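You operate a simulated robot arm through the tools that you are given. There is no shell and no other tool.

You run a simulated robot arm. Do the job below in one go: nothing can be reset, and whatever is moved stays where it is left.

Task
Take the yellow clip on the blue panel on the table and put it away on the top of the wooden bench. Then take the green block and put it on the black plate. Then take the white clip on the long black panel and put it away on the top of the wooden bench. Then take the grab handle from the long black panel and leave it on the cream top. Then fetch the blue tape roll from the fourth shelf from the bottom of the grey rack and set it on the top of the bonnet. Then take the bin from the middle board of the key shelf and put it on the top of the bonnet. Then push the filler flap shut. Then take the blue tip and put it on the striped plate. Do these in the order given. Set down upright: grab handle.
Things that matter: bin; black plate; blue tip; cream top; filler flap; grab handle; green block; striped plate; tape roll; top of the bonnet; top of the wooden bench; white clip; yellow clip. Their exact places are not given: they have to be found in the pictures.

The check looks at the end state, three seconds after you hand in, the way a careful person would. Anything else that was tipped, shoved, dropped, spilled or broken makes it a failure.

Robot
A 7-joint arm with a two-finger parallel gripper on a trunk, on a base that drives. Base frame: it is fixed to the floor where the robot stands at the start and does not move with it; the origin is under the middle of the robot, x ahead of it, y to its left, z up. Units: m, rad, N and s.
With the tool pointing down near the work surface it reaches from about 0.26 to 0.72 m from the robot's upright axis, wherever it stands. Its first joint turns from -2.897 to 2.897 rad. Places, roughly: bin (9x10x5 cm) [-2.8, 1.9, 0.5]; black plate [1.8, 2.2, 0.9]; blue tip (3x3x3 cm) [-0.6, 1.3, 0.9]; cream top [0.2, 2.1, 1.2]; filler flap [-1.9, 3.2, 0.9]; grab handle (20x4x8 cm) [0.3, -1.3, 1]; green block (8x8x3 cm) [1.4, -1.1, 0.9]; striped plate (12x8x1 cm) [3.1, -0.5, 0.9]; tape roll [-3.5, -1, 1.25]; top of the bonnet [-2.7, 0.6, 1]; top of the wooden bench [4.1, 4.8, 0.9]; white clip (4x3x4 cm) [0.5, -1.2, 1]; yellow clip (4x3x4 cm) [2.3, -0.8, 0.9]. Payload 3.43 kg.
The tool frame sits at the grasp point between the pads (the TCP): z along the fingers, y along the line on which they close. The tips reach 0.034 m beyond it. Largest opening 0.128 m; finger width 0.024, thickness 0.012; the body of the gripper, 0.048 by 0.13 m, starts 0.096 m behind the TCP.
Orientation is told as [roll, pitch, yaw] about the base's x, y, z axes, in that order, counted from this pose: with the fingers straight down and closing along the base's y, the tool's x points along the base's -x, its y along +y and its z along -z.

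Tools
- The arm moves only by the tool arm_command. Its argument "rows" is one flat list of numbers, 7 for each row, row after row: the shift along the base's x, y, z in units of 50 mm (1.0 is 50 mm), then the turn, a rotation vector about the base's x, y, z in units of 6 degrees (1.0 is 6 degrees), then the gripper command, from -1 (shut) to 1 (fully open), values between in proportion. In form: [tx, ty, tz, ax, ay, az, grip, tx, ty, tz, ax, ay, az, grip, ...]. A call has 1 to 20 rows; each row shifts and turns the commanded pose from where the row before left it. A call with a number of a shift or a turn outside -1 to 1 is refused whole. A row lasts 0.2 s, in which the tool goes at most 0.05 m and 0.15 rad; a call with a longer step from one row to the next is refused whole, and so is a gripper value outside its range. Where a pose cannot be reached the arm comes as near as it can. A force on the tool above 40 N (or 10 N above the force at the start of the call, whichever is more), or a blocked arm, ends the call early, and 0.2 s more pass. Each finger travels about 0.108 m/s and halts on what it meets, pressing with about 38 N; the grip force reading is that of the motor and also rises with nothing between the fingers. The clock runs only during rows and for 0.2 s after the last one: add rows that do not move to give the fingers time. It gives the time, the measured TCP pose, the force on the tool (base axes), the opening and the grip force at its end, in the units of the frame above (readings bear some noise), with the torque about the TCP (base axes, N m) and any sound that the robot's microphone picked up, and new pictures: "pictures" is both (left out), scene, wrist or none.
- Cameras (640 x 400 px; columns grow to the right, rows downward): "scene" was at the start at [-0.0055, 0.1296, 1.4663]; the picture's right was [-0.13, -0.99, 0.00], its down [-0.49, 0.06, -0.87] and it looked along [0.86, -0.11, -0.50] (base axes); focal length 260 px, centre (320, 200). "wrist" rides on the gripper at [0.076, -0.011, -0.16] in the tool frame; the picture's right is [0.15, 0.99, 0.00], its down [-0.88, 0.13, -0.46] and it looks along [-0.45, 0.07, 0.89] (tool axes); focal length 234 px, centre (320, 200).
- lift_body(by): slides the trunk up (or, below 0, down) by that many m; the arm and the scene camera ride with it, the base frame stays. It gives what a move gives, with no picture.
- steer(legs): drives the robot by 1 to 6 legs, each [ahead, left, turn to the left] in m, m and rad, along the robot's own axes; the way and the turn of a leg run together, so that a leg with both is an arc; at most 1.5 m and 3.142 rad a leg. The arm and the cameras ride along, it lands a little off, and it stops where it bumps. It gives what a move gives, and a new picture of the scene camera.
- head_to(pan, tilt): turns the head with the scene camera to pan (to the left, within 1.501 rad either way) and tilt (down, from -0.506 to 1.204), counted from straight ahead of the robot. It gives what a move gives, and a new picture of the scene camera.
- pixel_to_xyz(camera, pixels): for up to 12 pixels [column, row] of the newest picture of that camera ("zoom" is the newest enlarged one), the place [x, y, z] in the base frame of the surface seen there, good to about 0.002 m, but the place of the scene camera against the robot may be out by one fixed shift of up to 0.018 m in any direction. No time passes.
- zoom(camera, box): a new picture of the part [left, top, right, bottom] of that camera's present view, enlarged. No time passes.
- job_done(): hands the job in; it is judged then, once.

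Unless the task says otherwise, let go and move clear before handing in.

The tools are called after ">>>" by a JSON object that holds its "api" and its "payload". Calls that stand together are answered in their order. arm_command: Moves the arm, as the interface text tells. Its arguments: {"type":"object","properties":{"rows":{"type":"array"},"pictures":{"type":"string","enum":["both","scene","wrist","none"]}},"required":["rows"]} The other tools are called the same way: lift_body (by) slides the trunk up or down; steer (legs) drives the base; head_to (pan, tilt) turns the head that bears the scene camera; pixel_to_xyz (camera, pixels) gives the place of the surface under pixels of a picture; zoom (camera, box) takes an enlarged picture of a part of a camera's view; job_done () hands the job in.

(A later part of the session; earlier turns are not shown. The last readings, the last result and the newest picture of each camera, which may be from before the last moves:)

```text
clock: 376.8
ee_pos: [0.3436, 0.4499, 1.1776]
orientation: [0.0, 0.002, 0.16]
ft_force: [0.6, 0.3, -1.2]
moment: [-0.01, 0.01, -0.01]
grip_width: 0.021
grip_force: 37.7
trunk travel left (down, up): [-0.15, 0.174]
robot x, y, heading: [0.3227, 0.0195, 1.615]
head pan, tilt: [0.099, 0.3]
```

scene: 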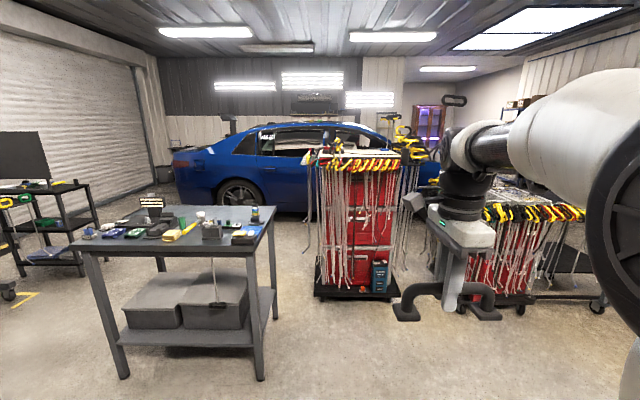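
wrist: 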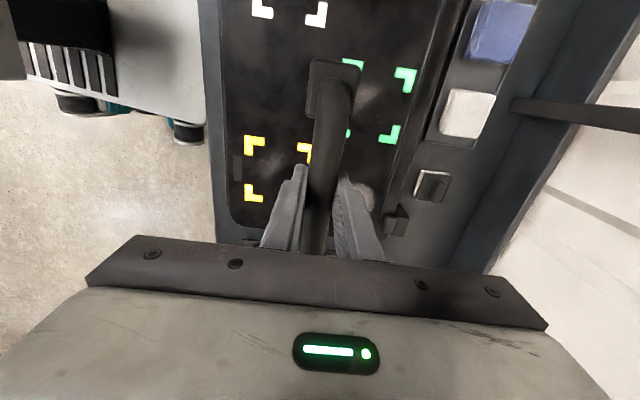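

>>> {"api": "zoom", "payload": {"camera": "scene", "box": [280, 100, 480, 225]}}

>>> {"api": "pixel_to_xyz", "payload": {"camera": "scene", "pixels": [[335, 153], [360, 152], [375, 154], [345, 160], [390, 160], [320, 160], [318, 290], [395, 290], [270, 210], [262, 375], [405, 140]]}}

```text
3.20 times, centred on (380, 162) of scene
```

zoom: 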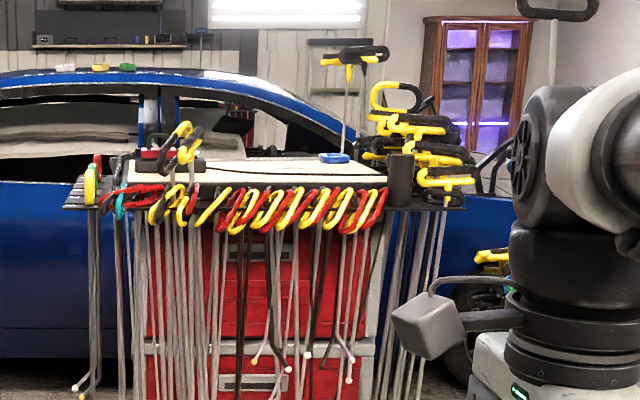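

```text
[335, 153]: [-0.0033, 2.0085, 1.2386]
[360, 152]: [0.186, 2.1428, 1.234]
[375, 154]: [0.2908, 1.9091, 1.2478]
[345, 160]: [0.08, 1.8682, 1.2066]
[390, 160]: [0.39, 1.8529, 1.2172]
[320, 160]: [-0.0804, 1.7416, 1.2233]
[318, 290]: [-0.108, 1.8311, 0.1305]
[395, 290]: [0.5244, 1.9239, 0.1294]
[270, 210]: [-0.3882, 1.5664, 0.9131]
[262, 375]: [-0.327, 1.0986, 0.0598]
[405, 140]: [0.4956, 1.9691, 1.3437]
```

The cream top is at (355,152), z≈1.22, with rods hooked along its front edge. I'll raise the trunk for a better view and drive nearer.

>>> {"api": "lift_body", "payload": {"by": 0.17}}

>>> {"api": "steer", "payload": {"legs": [[0.9, 0.05, -0.04]]}}

>>> {"api": "head_to", "payload": {"pan": 0.0, "tilt": 0.5}}

```text
clock: 378.7
ee_pos: [0.3449, 0.4496, 1.3471]
orientation: [0.0, 0.0, 0.161]
ft_force: [0.3, -0.6, -1.4]
moment: [0.0, 0.0, 0.06]
grip_width: 0.0207
grip_force: 37.9
trunk travel left (down, up): [-0.32, 0.004]
robot x, y, heading: [0.324, 0.0179, 1.618]
head pan, tilt: [0.099, 0.3]
```

```text
clock: 383.5
ee_pos: [0.2922, 1.357, 1.3482]
orientation: [0.0, -0.001, 0.114]
ft_force: [-0.4, -0.4, -1.1]
moment: [-0.01, 0.01, 0.01]
grip_width: 0.021
grip_force: 37.8
trunk travel left (down, up): [-0.32, 0.004]
robot x, y, heading: [0.2517, 0.9252, 1.568]
head pan, tilt: [0.099, 0.3]
```

scene: 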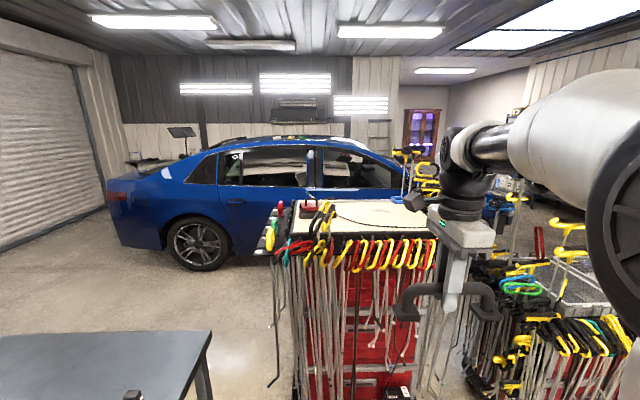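

```text
clock: 384.2
ee_pos: [0.2922, 1.3574, 1.3469]
orientation: [0.002, 0.001, 0.115]
ft_force: [1.0, 0.4, -1.2]
moment: [-0.02, -0.02, 0.0]
grip_width: 0.0207
grip_force: 38.1
trunk travel left (down, up): [-0.32, 0.004]
robot x, y, heading: [0.2502, 0.9242, 1.569]
head pan, tilt: [0.0, 0.499]
```

scene: 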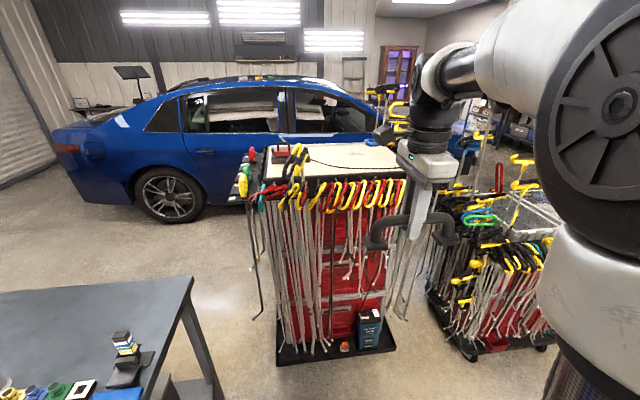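

>>> {"api": "zoom", "payload": {"camera": "scene", "box": [230, 120, 430, 220]}}

>>> {"api": "pixel_to_xyz", "payload": {"camera": "scene", "pixels": [[340, 160], [370, 160], [300, 172], [400, 172], [310, 148], [360, 148], [340, 172], [280, 160], [390, 155], [330, 178], [280, 340], [395, 345]]}}

```text
3.20 times, centred on (330, 170) of scene
```

zoom: 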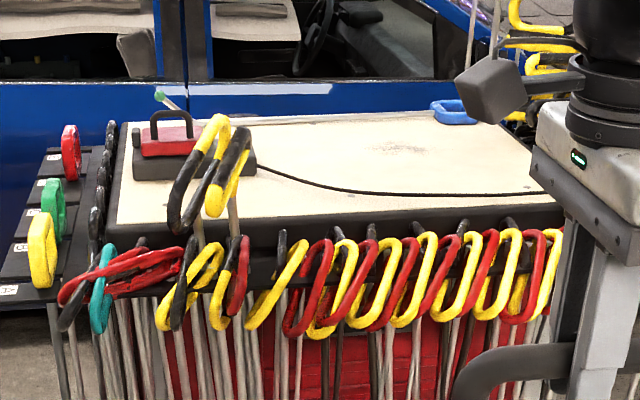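

```text
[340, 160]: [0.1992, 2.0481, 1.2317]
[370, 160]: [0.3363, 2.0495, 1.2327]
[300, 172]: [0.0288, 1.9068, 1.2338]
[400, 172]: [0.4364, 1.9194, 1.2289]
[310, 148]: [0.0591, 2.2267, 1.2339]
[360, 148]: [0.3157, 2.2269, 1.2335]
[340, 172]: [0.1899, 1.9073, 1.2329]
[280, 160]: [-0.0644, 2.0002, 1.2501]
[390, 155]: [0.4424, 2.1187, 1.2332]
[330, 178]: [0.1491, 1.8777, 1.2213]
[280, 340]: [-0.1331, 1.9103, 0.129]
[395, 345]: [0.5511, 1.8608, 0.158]
```

The clear cream area lies behind the black cable, around (0.25,2.09). Before moving in, I check how far rods and clamps protrude at the front.

>>> {"api": "pixel_to_xyz", "payload": {"camera": "scene", "pixels": [[300, 150], [303, 160], [297, 190], [330, 200], [365, 200], [347, 275], [378, 300], [300, 345], [325, 330], [370, 330], [255, 300], [340, 250]]}}

>>> {"api": "head_to", "payload": {"pan": 0.0, "tilt": 0.85}}

```text
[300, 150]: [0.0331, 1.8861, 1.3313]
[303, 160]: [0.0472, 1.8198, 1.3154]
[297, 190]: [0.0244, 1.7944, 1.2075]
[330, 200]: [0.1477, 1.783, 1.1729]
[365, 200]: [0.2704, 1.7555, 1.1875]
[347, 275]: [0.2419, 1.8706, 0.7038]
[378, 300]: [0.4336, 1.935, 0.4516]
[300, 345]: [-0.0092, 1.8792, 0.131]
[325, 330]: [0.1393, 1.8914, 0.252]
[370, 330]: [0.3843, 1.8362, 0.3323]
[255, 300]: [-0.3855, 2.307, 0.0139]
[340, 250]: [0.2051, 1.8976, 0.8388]
```

```text
clock: 385.0
ee_pos: [0.2933, 1.3598, 1.3474]
orientation: [-0.001, 0.001, 0.114]
ft_force: [-0.1, 0.5, -1.0]
moment: [-0.02, 0.01, 0.0]
grip_width: 0.021
grip_force: 38.4
trunk travel left (down, up): [-0.32, 0.004]
robot x, y, heading: [0.2535, 0.927, 1.572]
head pan, tilt: [0.0, 0.85]
```

scene: 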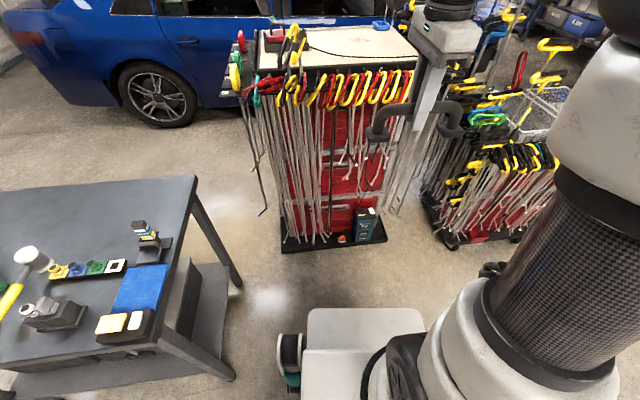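

The front-most clamps are at y≈1.755; the base may advance to a front of ~1.70. I'll raise the arm 4 cm and drive 0.48 m ahead.

>>> {"api": "arm_command", "payload": {"rows": [-0.3, 0, 0.5, 0, 0, 0, -1, -0.3, 0, 0.4, 0, 0, 0, -1, 0, 0, 0, 0, 0, 0, -1], "pictures": "none"}}

>>> {"api": "steer", "payload": {"legs": [[0.48, 0, 0]]}}

>>> {"api": "head_to", "payload": {"pan": 0.0, "tilt": 0.75}}

```text
clock: 385.8
ee_pos: [0.2628, 1.3588, 1.3938]
orientation: [0.001, 0.001, 0.113]
ft_force: [-0.3, 0.2, -1.1]
moment: [0.03, -0.02, 0.01]
grip_width: 0.0212
grip_force: 37.9
trunk travel left (down, up): [-0.32, 0.004]
robot x, y, heading: [0.255, 0.93, 1.575]
head pan, tilt: [0.0, 0.85]
```

```text
clock: 388.7
ee_pos: [0.2555, 1.8388, 1.3937]
orientation: [-0.002, -0.001, 0.126]
ft_force: [-0.4, 0.9, -1.8]
moment: [0.0, 0.03, -0.03]
grip_width: 0.0209
grip_force: 38.1
trunk travel left (down, up): [-0.32, 0.004]
robot x, y, heading: [0.2519, 1.4093, 1.586]
head pan, tilt: [0.0, 0.85]
```

scene: 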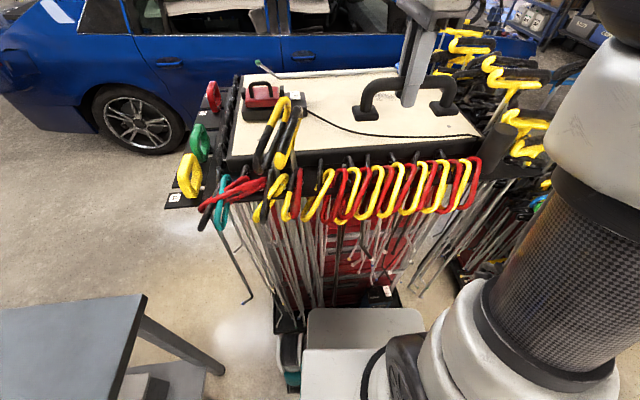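

```text
clock: 389.4
ee_pos: [0.2556, 1.8387, 1.3932]
orientation: [0.001, 0.001, 0.126]
ft_force: [0.5, -0.4, -0.8]
moment: [-0.01, 0.01, 0.0]
grip_width: 0.0209
grip_force: 38.3
trunk travel left (down, up): [-0.32, 0.004]
robot x, y, heading: [0.2485, 1.4114, 1.58]
head pan, tilt: [0.0, 0.75]
```

scene: 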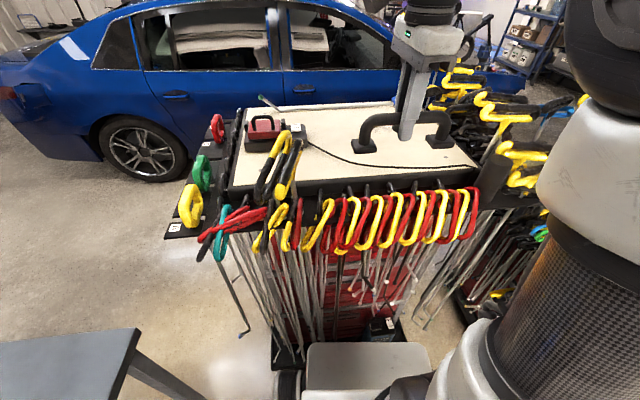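

I'll extend the arm over the cream top to y≈2.08, lowering slightly to z≈1.35.

>>> {"api": "arm_command", "payload": {"rows": [0, 0.95, 0, 0, 0, 0, -1, 0, 0.95, 0, 0, 0, 0, -1, 0, 0.95, -0.25, 0, 0, 0, -1, 0, 0.95, -0.25, 0, 0, 0, -1, 0, 0.95, -0.25, 0, 0, 0, -1, 0, 0, 0, 0, 0, 0, -1]}}

```text
clock: 390.8
ee_pos: [0.2583, 2.0578, 1.3424]
orientation: [-0.001, 0.0, 0.125]
ft_force: [0.1, 0.4, -0.6]
moment: [0.0, 0.04, -0.04]
grip_width: 0.0207
grip_force: 37.8
out of reach, approached as far as the arm can: row 5
trunk travel left (down, up): [-0.32, 0.004]
robot x, y, heading: [0.2478, 1.4123, 1.583]
head pan, tilt: [0.0, 0.75]
```

scene: 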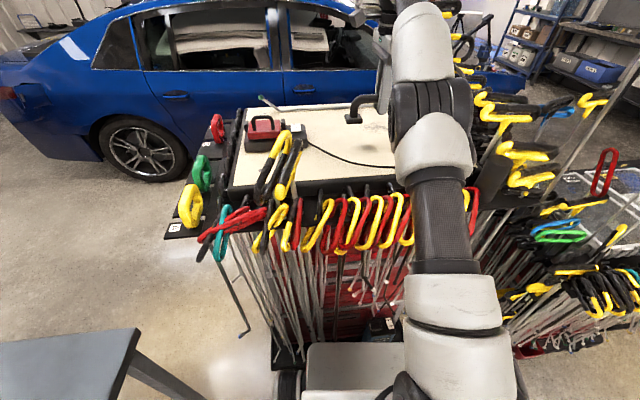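
wrist: 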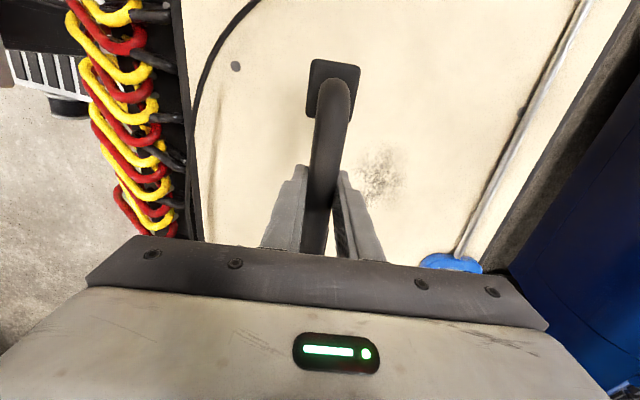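

>>> {"api": "pixel_to_xyz", "payload": {"camera": "wrist", "pixels": [[270, 100], [400, 150], [400, 210], [235, 150], [200, 100], [450, 60], [500, 180], [345, 68], [280, 150]]}}

```text
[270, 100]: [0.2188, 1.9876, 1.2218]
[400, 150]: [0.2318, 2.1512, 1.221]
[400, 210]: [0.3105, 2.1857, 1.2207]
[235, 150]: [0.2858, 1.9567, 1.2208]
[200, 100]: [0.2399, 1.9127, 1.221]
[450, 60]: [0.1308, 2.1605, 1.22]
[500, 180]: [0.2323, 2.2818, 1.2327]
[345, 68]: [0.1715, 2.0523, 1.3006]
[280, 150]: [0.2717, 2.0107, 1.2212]
```

The cream surface is z≈1.221 and the handle hangs level. I'll lower to TCP≈1.280.

>>> {"api": "arm_command", "payload": {"rows": [0, 0, -0.5, 0, 0, 0, -1, 0, 0, -0.4, 0, 0, 0, -1, 0, 0, -0.2, 0, 0, 0, -1, 0, 0, -0.1, 0, 0, 0, -1, 0, 0, 0, 0, 0, 0, -1]}}

```text
clock: 392.0
ee_pos: [0.2564, 2.0578, 1.2867]
orientation: [0.0, 0.0, 0.128]
ft_force: [0.0, -0.4, -0.2]
moment: [0.0, 0.03, -0.03]
grip_width: 0.0211
grip_force: 37.8
trunk travel left (down, up): [-0.32, 0.004]
robot x, y, heading: [0.2512, 1.4072, 1.585]
head pan, tilt: [0.0, 0.75]
```

scene: 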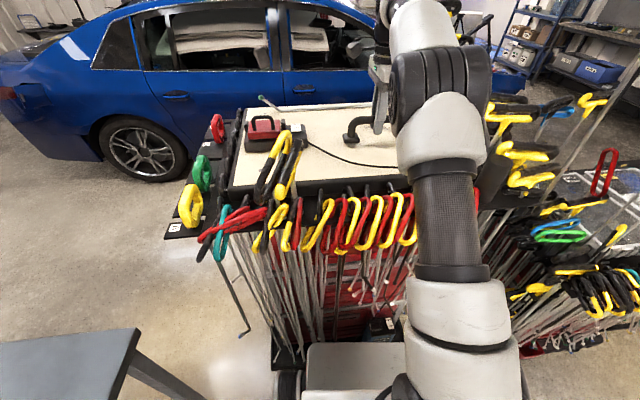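
wrist: 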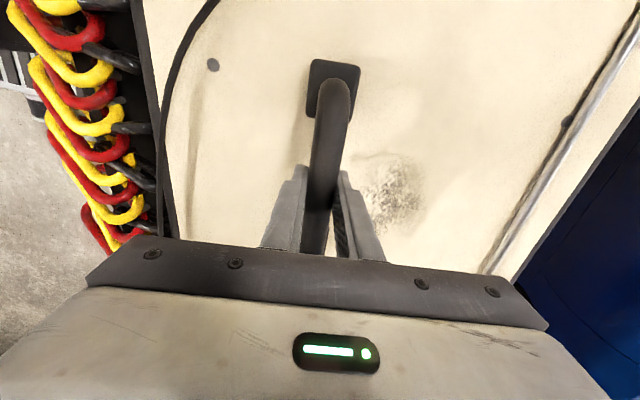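

>>> {"api": "arm_command", "payload": {"rows": [0, 0, -0.1, 0, 0, 0, -1, 0, 0, -0.04, 0, 0, 0, -1, 0, 0, 0, 0, 0, 0, -1], "pictures": "none"}}

```text
clock: 392.8
ee_pos: [0.2567, 2.0569, 1.2802]
orientation: [0.0, 0.001, 0.125]
ft_force: [-0.5, 0.8, -1.8]
moment: [0.03, 0.01, 0.04]
grip_width: 0.021
grip_force: 37.7
trunk travel left (down, up): [-0.32, 0.004]
robot x, y, heading: [0.2487, 1.4083, 1.581]
head pan, tilt: [0.0, 0.75]
```

>>> {"api": "arm_command", "payload": {"rows": [0, 0, -0.03, 0, 0, 0, -1, 0, 0, 0, 0, 0, 0, -1], "pictures": "none"}}

```text
clock: 393.4
ee_pos: [0.256, 2.0581, 1.2771]
orientation: [0.0, 0.0, 0.125]
ft_force: [0.8, -0.2, -1.2]
moment: [-0.04, -0.02, 0.03]
grip_width: 0.0212
grip_force: 38.2
trunk travel left (down, up): [-0.32, 0.004]
robot x, y, heading: [0.2511, 1.4063, 1.584]
head pan, tilt: [0.0, 0.75]
```

>>> {"api": "arm_command", "payload": {"rows": [0, 0, 0, 0, 0, 0, -0.6, 0, 0, 0, 0, 0, 0, -0.4, 0, 0, 0, 0, 0, 0, -0.2, 0, 0, 0, 0, 0, 0, 0.1, 0, 0, 0, 0, 0, 0, 0.1]}}

```text
clock: 394.6
ee_pos: [0.256, 2.058, 1.2775]
orientation: [0.0, 0.002, 0.127]
ft_force: [0.1, 0.2, 0.4]
moment: [0.03, 0.01, -0.03]
grip_width: 0.0703
grip_force: 0.0
trunk travel left (down, up): [-0.32, 0.004]
robot x, y, heading: [0.251, 1.4098, 1.584]
head pan, tilt: [0.0, 0.75]
```

scene: 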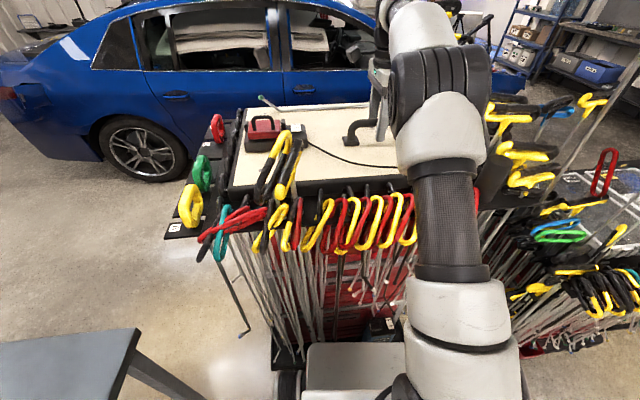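
wrist: 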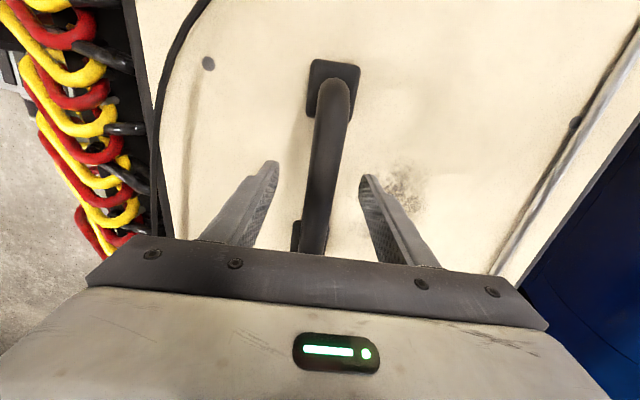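

The handle stands upright on the cream top. I'll lift straight up past the bar, then retract.

>>> {"api": "arm_command", "payload": {"rows": [0, 0, 0.3, 0, 0, 0, 0.3, 0, 0, 0.5, 0, 0, 0, 0.3, 0, 0, 0.5, 0, 0, 0, 0.3, 0, 0, 0, 0, 0, 0, 0.3]}}

```text
clock: 395.6
ee_pos: [0.2564, 2.058, 1.3419]
orientation: [-0.002, 0.0, 0.125]
ft_force: [0.2, 0.6, -0.1]
moment: [0.02, 0.0, 0.01]
grip_width: 0.0834
grip_force: 0.0
trunk travel left (down, up): [-0.32, 0.004]
robot x, y, heading: [0.2496, 1.4096, 1.582]
head pan, tilt: [0.0, 0.75]
```

scene: 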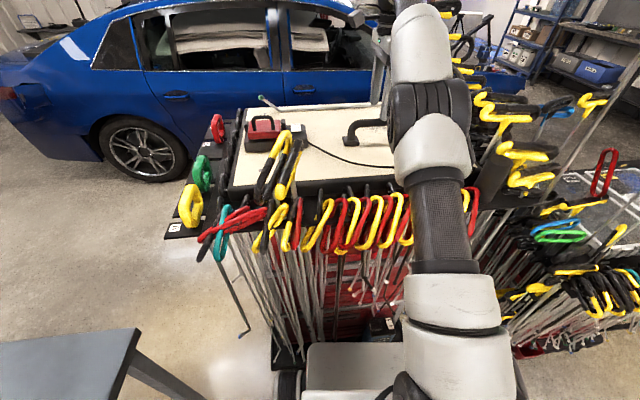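
wrist: 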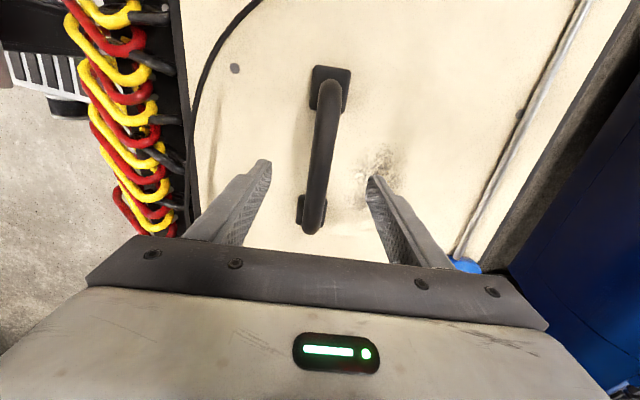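

>>> {"api": "arm_command", "payload": {"rows": [0, -0.3, 0.5, 0, 0, 0, 0.3, 0, -0.7, 0.5, 0, 0, 0, 0.3, 0, -0.9, 0, 0, 0, 0, 0.3, 0, -0.9, 0, 0, 0, 0, 0.3, 0, -0.9, 0, 0, 0, 0, 0.3, 0, -0.7, 0, 0, 0, 0, 0.3, 0, 0, 0, 0, 0, 0, 0.3]}}

>>> {"api": "steer", "payload": {"legs": [[-0.9, 0, 0]]}}

```text
clock: 397.2
ee_pos: [0.2541, 1.8379, 1.392]
orientation: [-0.002, 0.001, 0.125]
ft_force: [0.6, -0.1, -0.2]
moment: [-0.01, 0.0, 0.02]
grip_width: 0.0832
grip_force: 0.0
trunk travel left (down, up): [-0.32, 0.004]
robot x, y, heading: [0.2491, 1.4119, 1.584]
head pan, tilt: [0.0, 0.75]
```

scene: 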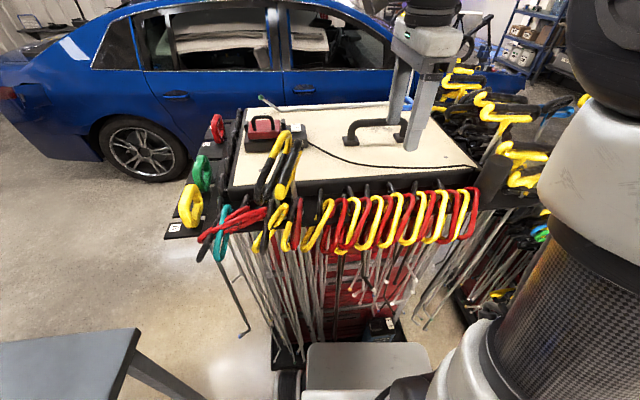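
wrist: 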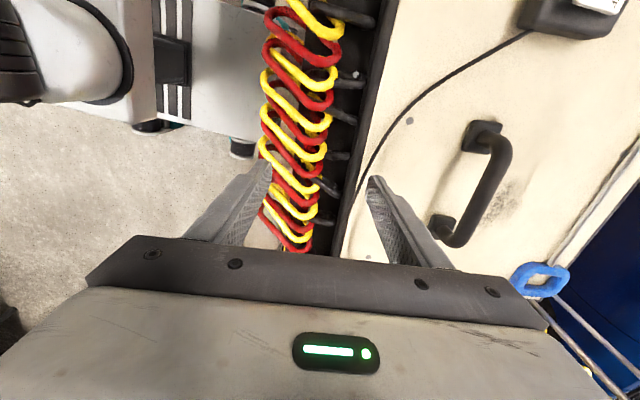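

```text
clock: 401.9
ee_pos: [0.266, 0.9375, 1.3925]
orientation: [-0.001, 0.0, 0.127]
ft_force: [0.2, -0.1, -0.7]
moment: [0.05, -0.01, 0.02]
grip_width: 0.0831
grip_force: 0.1
trunk travel left (down, up): [-0.32, 0.004]
robot x, y, heading: [0.2605, 0.5112, 1.581]
head pan, tilt: [0.0, 0.75]
```

scene: 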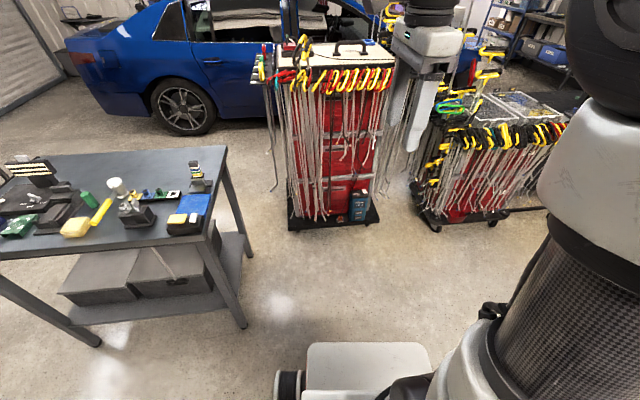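

The handle stands upright on the cream top at (352,48). Next is the tape roll: I'll reset the gripper yaw, turn toward -x and drive west to look at the grey rack.

>>> {"api": "arm_command", "payload": {"rows": [0, 0, 0, 0, 0, 1, 0.3, 0, 0, 0, 0, 0, 1, 0.3, 0, 0, 0, 0, 0, 1, 0.3, 0, 0, 0, 0, 0, 1, 0.3, 0, 0, 0, 0, 0, 1, 0.3, 0, 0, 0, 0, 0, 1, 0.3, 0, 0, 0, 0, 0, 1, 0.3, 0, 0, 0, 0, 0, 1, 0.3, 0, 0, 0, 0, 0, 1, 0.3, 0, 0, 0, 0, 0, 1, 0.3, 0, 0, 0, 0, 0, 1, 0.3, 0, 0, 0, 0, 0, 1, 0.3, 0, 0, 0, 0, 0, 1, 0.3, 0, 0, 0, 0, 0, 0.9, 0.3, 0, 0, 0, 0, 0, 0, 0.3], "pictures": "none"}}

>>> {"api": "steer", "payload": {"legs": [[0, 0, 1.56], [0.9, 0.6, 0]]}}

>>> {"api": "head_to", "payload": {"pan": 0.1, "tilt": 0.3}}

```text
clock: 405.1
ee_pos: [0.2656, 0.9367, 1.3912]
orientation: [-0.001, 0.001, 1.583]
ft_force: [-0.5, 0.4, -0.2]
moment: [0.01, 0.0, 0.0]
grip_width: 0.0833
grip_force: 0.1
trunk travel left (down, up): [-0.32, 0.004]
robot x, y, heading: [0.2628, 0.5092, 1.582]
head pan, tilt: [0.0, 0.75]
```

```text
clock: 415.2
ee_pos: [-1.0487, -0.074, 1.3923]
orientation: [0.002, 0.001, 3.142]
ft_force: [-0.2, 0.1, 0.2]
moment: [0.0, 0.0, 0.01]
grip_width: 0.0832
grip_force: 0.1
trunk travel left (down, up): [-0.32, 0.004]
robot x, y, heading: [-0.6154, -0.0863, -3.144]
head pan, tilt: [0.0, 0.75]
```

scene: 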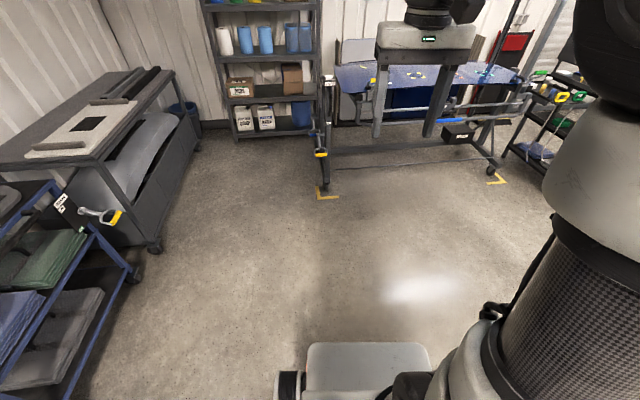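

```text
clock: 416.1
ee_pos: [-1.0479, -0.0739, 1.3926]
orientation: [0.0, 0.001, 3.14]
ft_force: [-0.7, 0.6, 1.5]
moment: [0.0, -0.01, 0.0]
grip_width: 0.0833
grip_force: 0.1
trunk travel left (down, up): [-0.32, 0.004]
robot x, y, heading: [-0.618, -0.0816, -3.139]
head pan, tilt: [0.099, 0.3]
```

scene: 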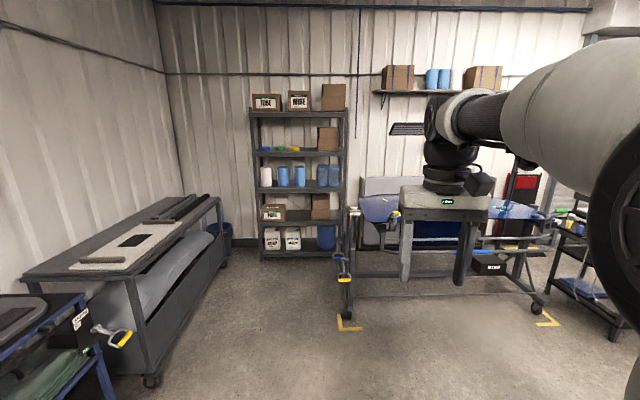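

>>> {"api": "zoom", "payload": {"camera": "scene", "box": [230, 80, 370, 270]}}

>>> {"api": "pixel_to_xyz", "payload": {"camera": "scene", "pixels": [[265, 150], [280, 150], [295, 149], [255, 155], [345, 155], [300, 187], [300, 220], [300, 117], [260, 258], [345, 320], [300, 155], [410, 215]]}}

```text
2.11 times, centred on (300, 175) of scene
```

zoom: 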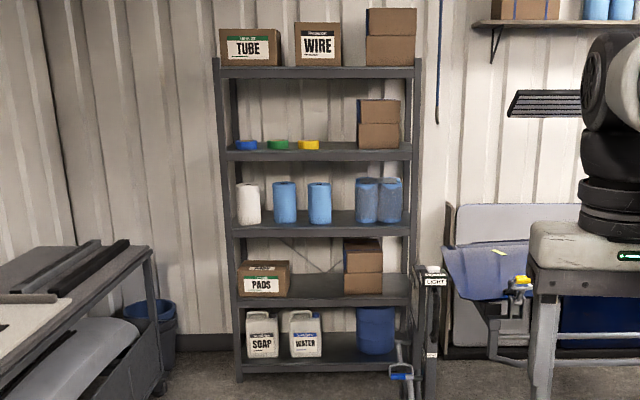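

```text
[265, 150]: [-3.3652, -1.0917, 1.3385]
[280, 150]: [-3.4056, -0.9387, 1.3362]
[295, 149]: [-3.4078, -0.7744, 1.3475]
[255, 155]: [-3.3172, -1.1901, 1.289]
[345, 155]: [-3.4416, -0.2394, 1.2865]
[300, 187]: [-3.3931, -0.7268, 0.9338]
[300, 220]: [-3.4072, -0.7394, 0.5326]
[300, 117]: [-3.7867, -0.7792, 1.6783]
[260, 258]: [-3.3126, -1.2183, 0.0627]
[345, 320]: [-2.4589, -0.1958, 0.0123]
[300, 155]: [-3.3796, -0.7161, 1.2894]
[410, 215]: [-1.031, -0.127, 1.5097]
```

The fourth shelf holds three tape rolls, blue leftmost at (265,150) ≈(-3.39,-1.09,1.33). I check the obstacles beside the approach path.

>>> {"api": "pixel_to_xyz", "payload": {"camera": "scene", "pixels": [[218, 200], [222, 262], [152, 378], [135, 345], [215, 235], [345, 280], [340, 260], [347, 225], [230, 240], [355, 320], [360, 215], [110, 340]]}}

>>> {"api": "head_to", "payload": {"pan": 0.3, "tilt": 0.6}}

```text
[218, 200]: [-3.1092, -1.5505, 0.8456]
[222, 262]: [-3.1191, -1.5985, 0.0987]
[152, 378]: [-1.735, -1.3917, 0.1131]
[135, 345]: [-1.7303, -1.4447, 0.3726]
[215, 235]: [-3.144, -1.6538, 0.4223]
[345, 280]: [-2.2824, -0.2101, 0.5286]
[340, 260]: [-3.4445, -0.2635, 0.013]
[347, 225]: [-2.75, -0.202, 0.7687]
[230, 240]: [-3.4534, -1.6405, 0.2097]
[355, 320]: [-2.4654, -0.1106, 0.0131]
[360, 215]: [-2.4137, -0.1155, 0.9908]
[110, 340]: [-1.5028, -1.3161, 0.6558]
```

```text
clock: 416.9
ee_pos: [-1.0503, -0.0743, 1.3928]
orientation: [0.0, 0.002, 3.142]
ft_force: [0.0, 0.2, -0.2]
moment: [0.0, 0.02, 0.02]
grip_width: 0.0831
grip_force: 0.0
trunk travel left (down, up): [-0.32, 0.004]
robot x, y, heading: [-0.6228, -0.0802, -3.142]
head pan, tilt: [0.3, 0.6]
```

scene: 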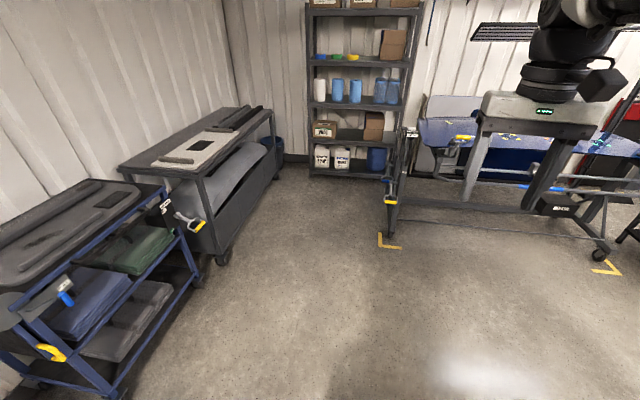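

The corridor between the grey cart (y≈-1.5) and the stand post (y≈-0.2) is about 1.1 m wide. I'll drive through to stand in front of the rack's tape rolls.

>>> {"api": "steer", "payload": {"legs": [[0.88, 0.67, 0], [0.95, 0.22, 0], [0, 0, 0.13]]}}

>>> {"api": "head_to", "payload": {"pan": 0.1, "tilt": 0.35}}

```text
clock: 429.0
ee_pos: [-2.8487, -1.0563, 1.3913]
orientation: [0.0, 0.001, -2.987]
ft_force: [1.0, 0.2, 0.9]
moment: [-0.03, -0.02, 0.0]
grip_width: 0.0831
grip_force: 0.0
trunk travel left (down, up): [-0.32, 0.004]
robot x, y, heading: [-2.4233, -0.9996, -2.979]
head pan, tilt: [0.3, 0.6]
```

scene: 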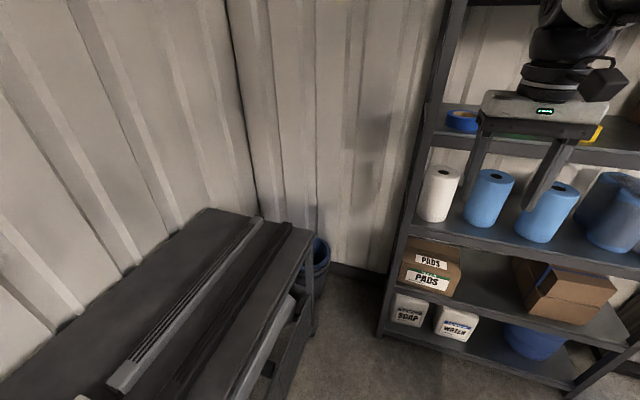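

```text
clock: 429.8
ee_pos: [-2.8494, -1.0549, 1.3924]
orientation: [-0.001, 0.0, -2.989]
ft_force: [-0.5, 0.3, 0.2]
moment: [0.02, 0.01, -0.01]
grip_width: 0.0832
grip_force: 0.0
trunk travel left (down, up): [-0.32, 0.004]
robot x, y, heading: [-2.424, -0.9972, -2.988]
head pan, tilt: [0.099, 0.351]
```

scene: 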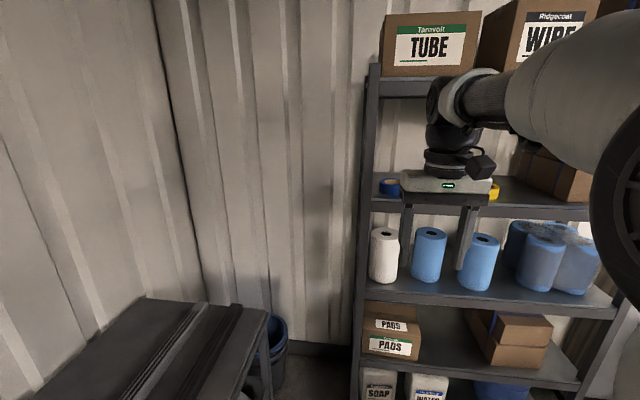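

>>> {"api": "zoom", "payload": {"camera": "scene", "box": [350, 140, 530, 240]}}

>>> {"api": "pixel_to_xyz", "payload": {"camera": "scene", "pixels": [[383, 186], [397, 183], [390, 195], [390, 181], [380, 200], [375, 205], [400, 196], [420, 205], [380, 88], [390, 92], [369, 150], [360, 150]]}}

```text
3.56 times, centred on (440, 190) of scene
```

zoom: 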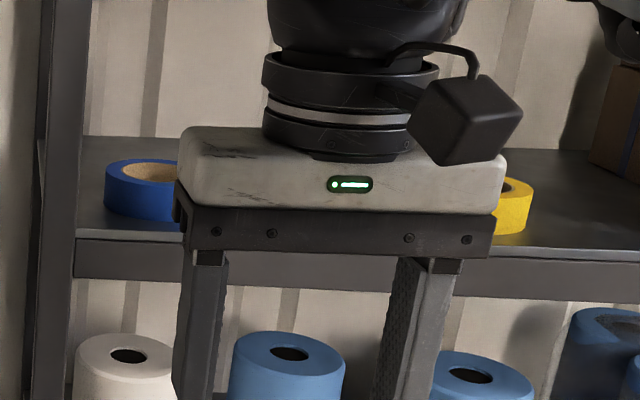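

```text
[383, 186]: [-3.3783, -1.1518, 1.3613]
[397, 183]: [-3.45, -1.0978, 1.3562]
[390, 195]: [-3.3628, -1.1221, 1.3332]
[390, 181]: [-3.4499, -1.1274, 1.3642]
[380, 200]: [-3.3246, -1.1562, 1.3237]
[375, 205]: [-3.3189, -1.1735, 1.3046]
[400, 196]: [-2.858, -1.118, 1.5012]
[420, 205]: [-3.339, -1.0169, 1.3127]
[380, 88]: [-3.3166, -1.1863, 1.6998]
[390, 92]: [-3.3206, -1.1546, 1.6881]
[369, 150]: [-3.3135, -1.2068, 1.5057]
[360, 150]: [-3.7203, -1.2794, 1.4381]
```

The blue roll is partly hidden by the gripper at (390,188). I'll shift the arm to the robot's right to see it whole.

>>> {"api": "arm_command", "payload": {"rows": [0, 0.9, 0, 0, 0, 0, 1, 0, 0.9, 0, 0, 0, 0, 1, 0, 0.9, 0, 0, 0, 0, 1, 0, 0.9, 0, 0, 0, 0, 1, 0, 0, 0, 0, 0, 0, 1]}}

>>> {"api": "zoom", "payload": {"camera": "scene", "box": [350, 150, 530, 230]}}

```text
clock: 431.0
ee_pos: [-2.8479, -0.8751, 1.3913]
orientation: [-0.002, -0.001, -2.987]
ft_force: [0.7, 0.9, 0.5]
moment: [-0.01, 0.01, -0.04]
grip_width: 0.1279
grip_force: 0.0
trunk travel left (down, up): [-0.32, 0.004]
robot x, y, heading: [-2.4271, -0.9954, -2.981]
head pan, tilt: [0.099, 0.351]
```

scene: 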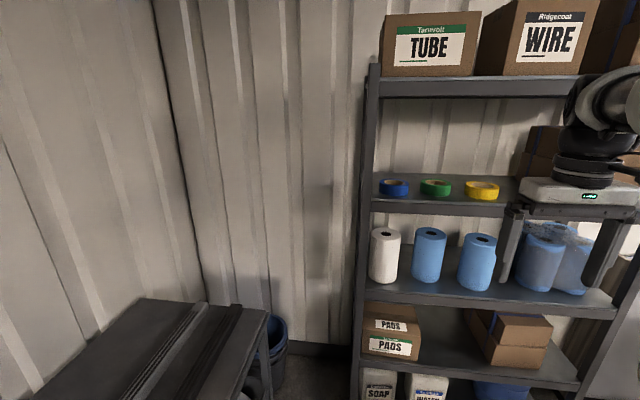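
wrist: 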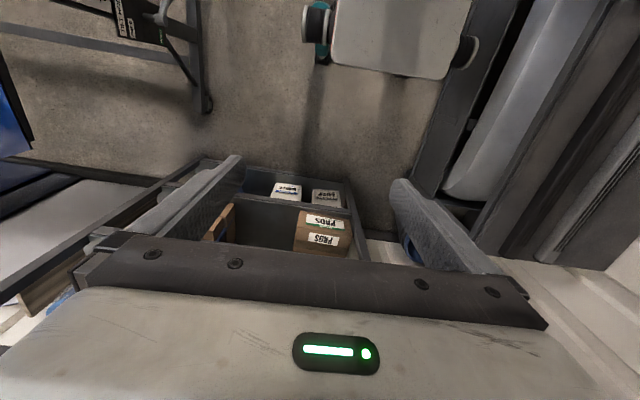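

```text
3.56 times, centred on (440, 190) of scene
```

zoom: 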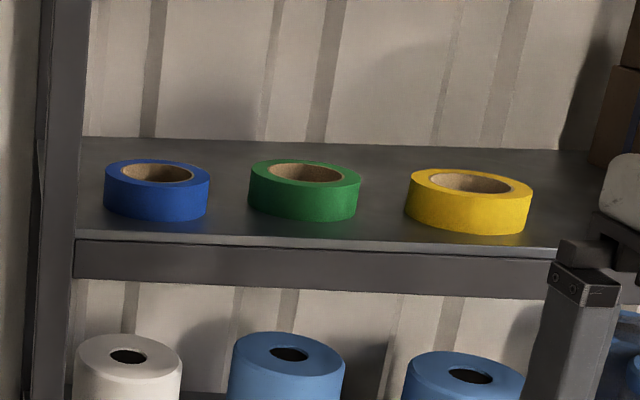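

>>> {"api": "pixel_to_xyz", "payload": {"camera": "scene", "pixels": [[380.5, 188], [407.7, 188], [394, 194.5], [394, 186.5], [394, 180], [380.5, 184], [407.7, 184.5], [412, 195], [394, 199.5], [394, 203], [414, 185], [410, 97]]}}

```text
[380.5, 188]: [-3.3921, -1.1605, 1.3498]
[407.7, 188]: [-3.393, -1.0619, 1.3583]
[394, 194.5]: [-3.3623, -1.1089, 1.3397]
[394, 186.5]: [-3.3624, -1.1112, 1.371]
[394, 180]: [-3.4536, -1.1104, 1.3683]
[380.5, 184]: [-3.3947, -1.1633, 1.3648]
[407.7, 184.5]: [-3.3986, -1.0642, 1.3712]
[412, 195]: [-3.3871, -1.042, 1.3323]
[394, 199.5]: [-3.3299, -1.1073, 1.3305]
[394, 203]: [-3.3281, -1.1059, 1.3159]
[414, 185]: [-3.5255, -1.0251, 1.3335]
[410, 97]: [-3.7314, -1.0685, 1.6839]
```

The blue roll is ~0.10 m across, 3.9 cm tall, centre about (-3.411,-1.111) in scene coordinates; the rack's left post is close. I need the post's inner edge and upper shelf underside.

>>> {"api": "zoom", "payload": {"camera": "scene", "box": [350, 60, 450, 220]}}

>>> {"api": "pixel_to_xyz", "payload": {"camera": "scene", "pixels": [[376, 150], [375, 150], [374, 150], [377, 150], [374.5, 170], [376, 170], [370, 170], [366, 170], [375.5, 180], [400, 95], [400, 97], [372, 110]]}}

```text
2.50 times, centred on (400, 140) of scene
```

zoom: 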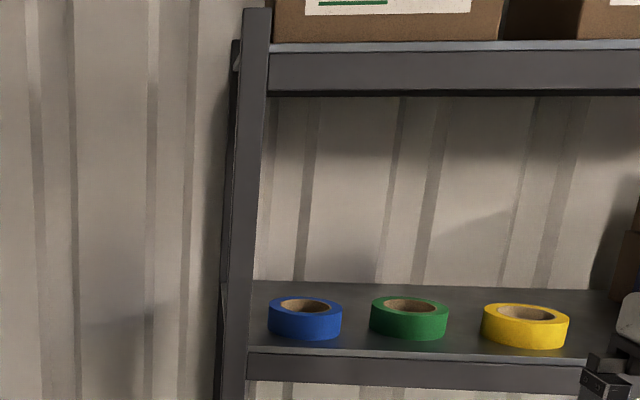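

```text
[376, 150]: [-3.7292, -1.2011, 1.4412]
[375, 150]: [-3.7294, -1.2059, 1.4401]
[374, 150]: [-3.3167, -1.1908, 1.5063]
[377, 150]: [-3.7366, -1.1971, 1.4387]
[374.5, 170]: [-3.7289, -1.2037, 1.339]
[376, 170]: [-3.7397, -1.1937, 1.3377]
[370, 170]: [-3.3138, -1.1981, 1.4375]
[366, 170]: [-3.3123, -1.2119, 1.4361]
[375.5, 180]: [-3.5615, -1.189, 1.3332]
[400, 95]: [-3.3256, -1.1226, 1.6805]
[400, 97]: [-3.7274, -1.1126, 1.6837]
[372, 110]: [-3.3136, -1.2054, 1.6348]
```

The post's inner edge is at y≈-1.197 (true) and the upper lip at z≈1.666, so I'll approach the roll from the right with the tool pitched 45°. First re-centre the arm and reposition the base.

>>> {"api": "arm_command", "payload": {"rows": [0, -0.9, 0, 0, 0, 0, 1, 0, -0.9, 0, 0, 0, 0, 1, 0, -0.9, 0, 0, 0, 0, 1, 0, -0.9, 0, 0, 0, 0, 1, 0, 0, 0, 0, 0, 0, 1], "pictures": "none"}}

>>> {"api": "steer", "payload": {"legs": [[0.2, -0.24, 0], [0, 0, 0.29]]}}

>>> {"api": "arm_command", "payload": {"rows": [0, 0, 0, -0.41, 0.85, 0, 1, 0, 0, 0, -0.41, 0.85, 0, 1, 0, 0, 0, -0.41, 0.85, 0, 1, 0, 0, 0, -0.41, 0.85, 0, 1, 0, 0, 0, -0.41, 0.85, 0, 1, 0, 0, 0, -0.41, 0.85, 0, 1, 0, 0, 0, -0.41, 0.85, 0, 1, 0, 0, 0, -0.41, 0.85, 0, 1, 0, 0, 0, 0, 0, 0, 1]}}

```text
clock: 432.2
ee_pos: [-2.8495, -1.0539, 1.3935]
orientation: [-0.001, 0.0, -2.988]
ft_force: [-0.5, 0.5, 0.3]
moment: [0.04, -0.01, -0.02]
grip_width: 0.1282
grip_force: 0.1
trunk travel left (down, up): [-0.32, 0.004]
robot x, y, heading: [-2.4264, -0.9978, -2.986]
head pan, tilt: [0.099, 0.351]
```

```text
clock: 436.1
ee_pos: [-3.0468, -0.9687, 1.3935]
orientation: [0.0, 0.0, -2.69]
ft_force: [0.3, 0.2, 0.1]
moment: [-0.01, 0.03, 0.01]
grip_width: 0.1278
grip_force: 0.1
trunk travel left (down, up): [-0.32, 0.004]
robot x, y, heading: [-2.6549, -0.792, -2.691]
head pan, tilt: [0.099, 0.351]
```

scene: 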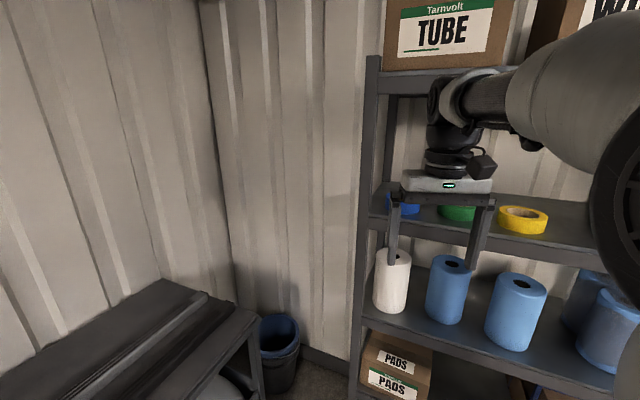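

```text
clock: 438.1
ee_pos: [-3.0472, -0.9689, 1.3915]
orientation: [-0.001, -0.793, -2.692]
ft_force: [-0.4, 0.4, -0.5]
moment: [0.0, -0.02, -0.02]
grip_width: 0.128
grip_force: 0.1
trunk travel left (down, up): [-0.32, 0.004]
robot x, y, heading: [-2.6568, -0.7945, -2.688]
head pan, tilt: [0.099, 0.351]
```

scene: 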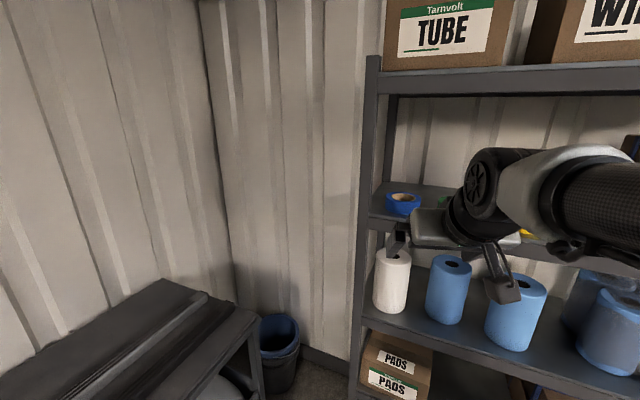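
wrist: 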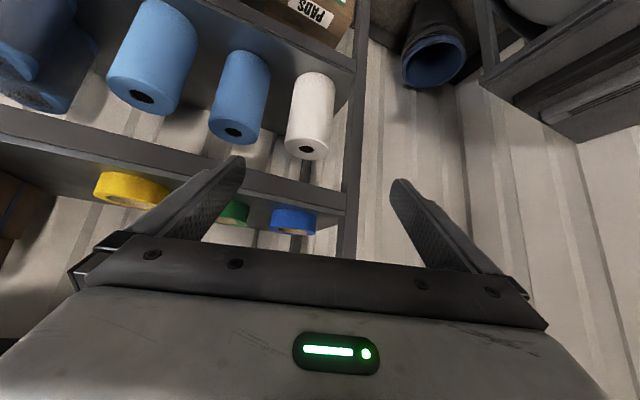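

The 45° pitch is reachable, and the wrist camera sees the blue roll at (293,222). I'll measure it in the unbiased wrist frame.

>>> {"api": "zoom", "payload": {"camera": "wrist", "box": [220, 170, 380, 260]}}

>>> {"api": "pixel_to_xyz", "payload": {"camera": "wrist", "pixels": [[293, 222], [273, 219], [314, 222], [293, 212], [293, 232], [280, 220], [305, 222], [345, 200], [336, 215], [250, 200], [242, 212], [235, 214]]}}

```text
4.00 times, centred on (300, 215) of wrist
```

zoom: 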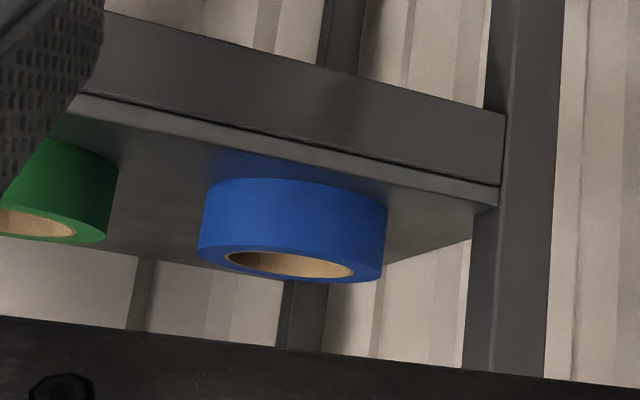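

```text
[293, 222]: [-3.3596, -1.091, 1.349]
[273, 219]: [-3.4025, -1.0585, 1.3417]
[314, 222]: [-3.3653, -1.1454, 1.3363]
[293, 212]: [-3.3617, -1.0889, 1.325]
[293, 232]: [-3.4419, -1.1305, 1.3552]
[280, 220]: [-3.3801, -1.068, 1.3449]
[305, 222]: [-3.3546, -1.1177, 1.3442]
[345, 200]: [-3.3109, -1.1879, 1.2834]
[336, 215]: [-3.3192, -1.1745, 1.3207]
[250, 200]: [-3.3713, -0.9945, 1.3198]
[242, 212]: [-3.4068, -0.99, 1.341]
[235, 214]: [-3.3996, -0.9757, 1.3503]
```

The roll's true centre is ≈(-3.405,-1.111), shelf z≈1.320. The target is 0.79 m from the axis, so I'll drive 0.2 m ahead first.

>>> {"api": "steer", "payload": {"legs": [[0.19, -0.02, 0]]}}

>>> {"api": "arm_command", "payload": {"rows": [0, 0.3, -0.2, 0, 0, 0, 1, 0, 0, 0, 0, 0, 0, 1]}}

```text
clock: 439.6
ee_pos: [-3.2247, -1.0359, 1.3924]
orientation: [0.0, -0.791, -2.686]
ft_force: [0.2, -0.4, -0.7]
moment: [0.0, -0.01, -0.01]
grip_width: 0.1283
grip_force: 0.1
trunk travel left (down, up): [-0.32, 0.004]
robot x, y, heading: [-2.8344, -0.8506, -2.687]
head pan, tilt: [0.099, 0.351]
```

scene: 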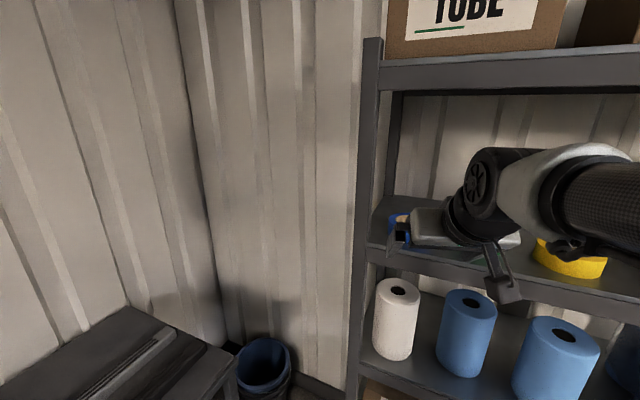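

```text
clock: 440.2
ee_pos: [-3.2235, -1.0191, 1.3807]
orientation: [-0.001, -0.792, -2.688]
ft_force: [-0.4, -0.6, 0.8]
moment: [0.0, -0.02, -0.02]
grip_width: 0.128
grip_force: 0.0
trunk travel left (down, up): [-0.32, 0.004]
robot x, y, heading: [-2.8344, -0.8584, -2.684]
head pan, tilt: [0.099, 0.351]
```

scene: 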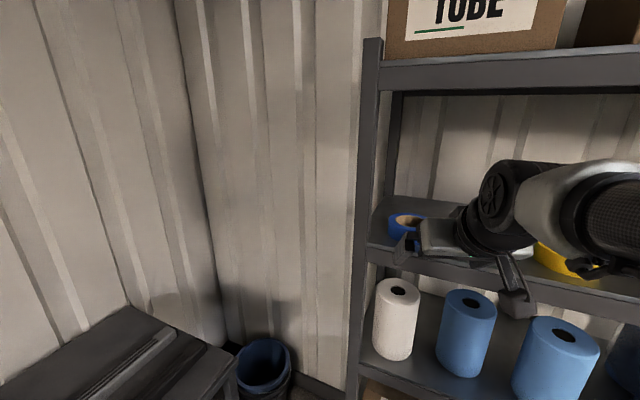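
wrist: 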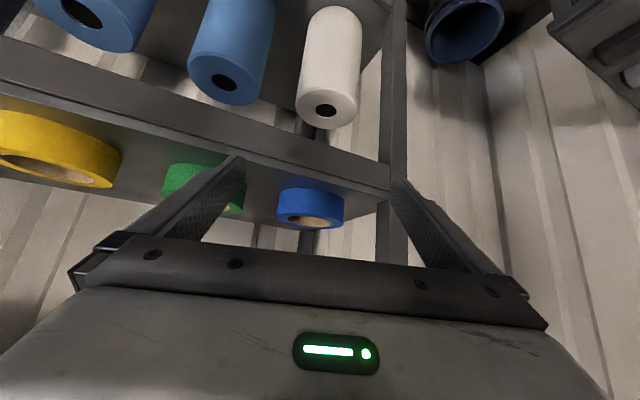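

>>> {"api": "pixel_to_xyz", "payload": {"camera": "wrist", "pixels": [[311, 205], [280, 208], [342, 206], [295, 206], [328, 206], [285, 205], [336, 204], [311, 192], [385, 190], [240, 205], [300, 180]]}}

>>> {"api": "zoom", "payload": {"camera": "wrist", "box": [220, 150, 420, 260]}}

```text
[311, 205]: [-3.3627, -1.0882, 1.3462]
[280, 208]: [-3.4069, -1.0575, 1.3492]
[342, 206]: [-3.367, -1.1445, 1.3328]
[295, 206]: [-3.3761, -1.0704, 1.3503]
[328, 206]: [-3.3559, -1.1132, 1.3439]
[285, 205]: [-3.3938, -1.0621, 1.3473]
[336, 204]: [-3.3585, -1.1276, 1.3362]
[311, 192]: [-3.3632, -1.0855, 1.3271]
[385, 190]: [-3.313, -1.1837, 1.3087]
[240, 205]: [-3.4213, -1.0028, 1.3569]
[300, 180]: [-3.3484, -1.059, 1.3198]
```

```text
3.20 times, centred on (320, 205) of wrist
```

zoom: 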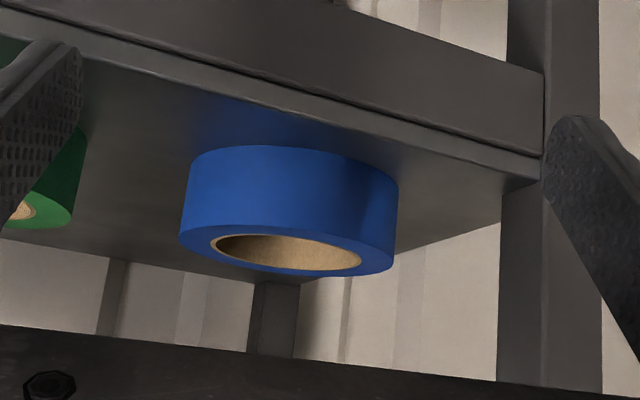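

The fit gives centre (-3.407,-1.110), diameter ≈0.102; both fingers will pass clear of the post and the green roll. I'll advance along the approach direction at z≈1.38.

>>> {"api": "arm_command", "payload": {"rows": [-0.6, -0.3, 0, 0, 0, 0, 1, -0.8, -0.4, 0, 0, 0, 0, 1, -0.8, -0.4, 0, 0, 0, 0, 1, 0, 0, 0, 0, 0, 0, 1]}}

```text
clock: 441.2
ee_pos: [-3.3325, -1.0738, 1.38]
orientation: [-0.003, -0.79, -2.689]
ft_force: [0.7, 0.6, 1.1]
moment: [-0.01, -0.01, 0.01]
grip_width: 0.1279
grip_force: 0.1
trunk travel left (down, up): [-0.32, 0.004]
robot x, y, heading: [-2.831, -0.857, -2.692]
head pan, tilt: [0.099, 0.351]
```

scene: 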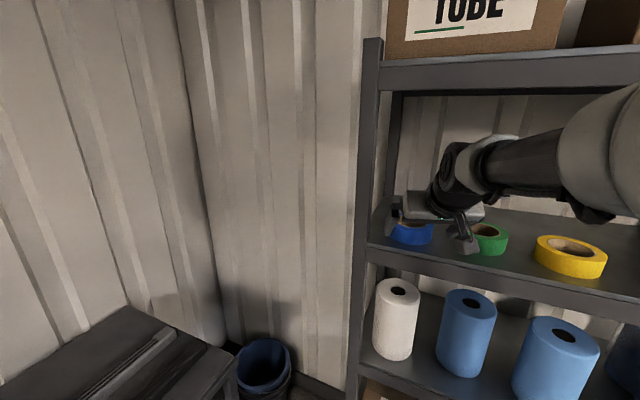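
wrist: 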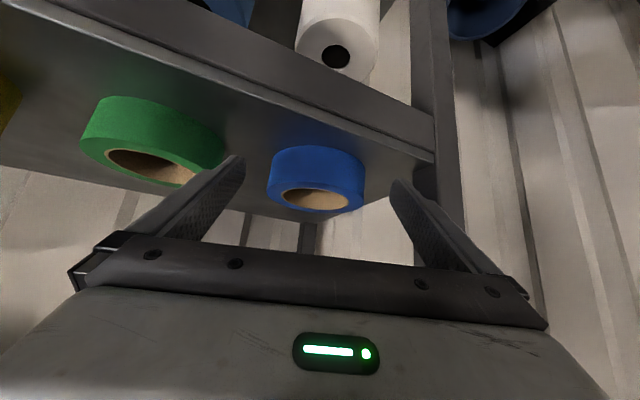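

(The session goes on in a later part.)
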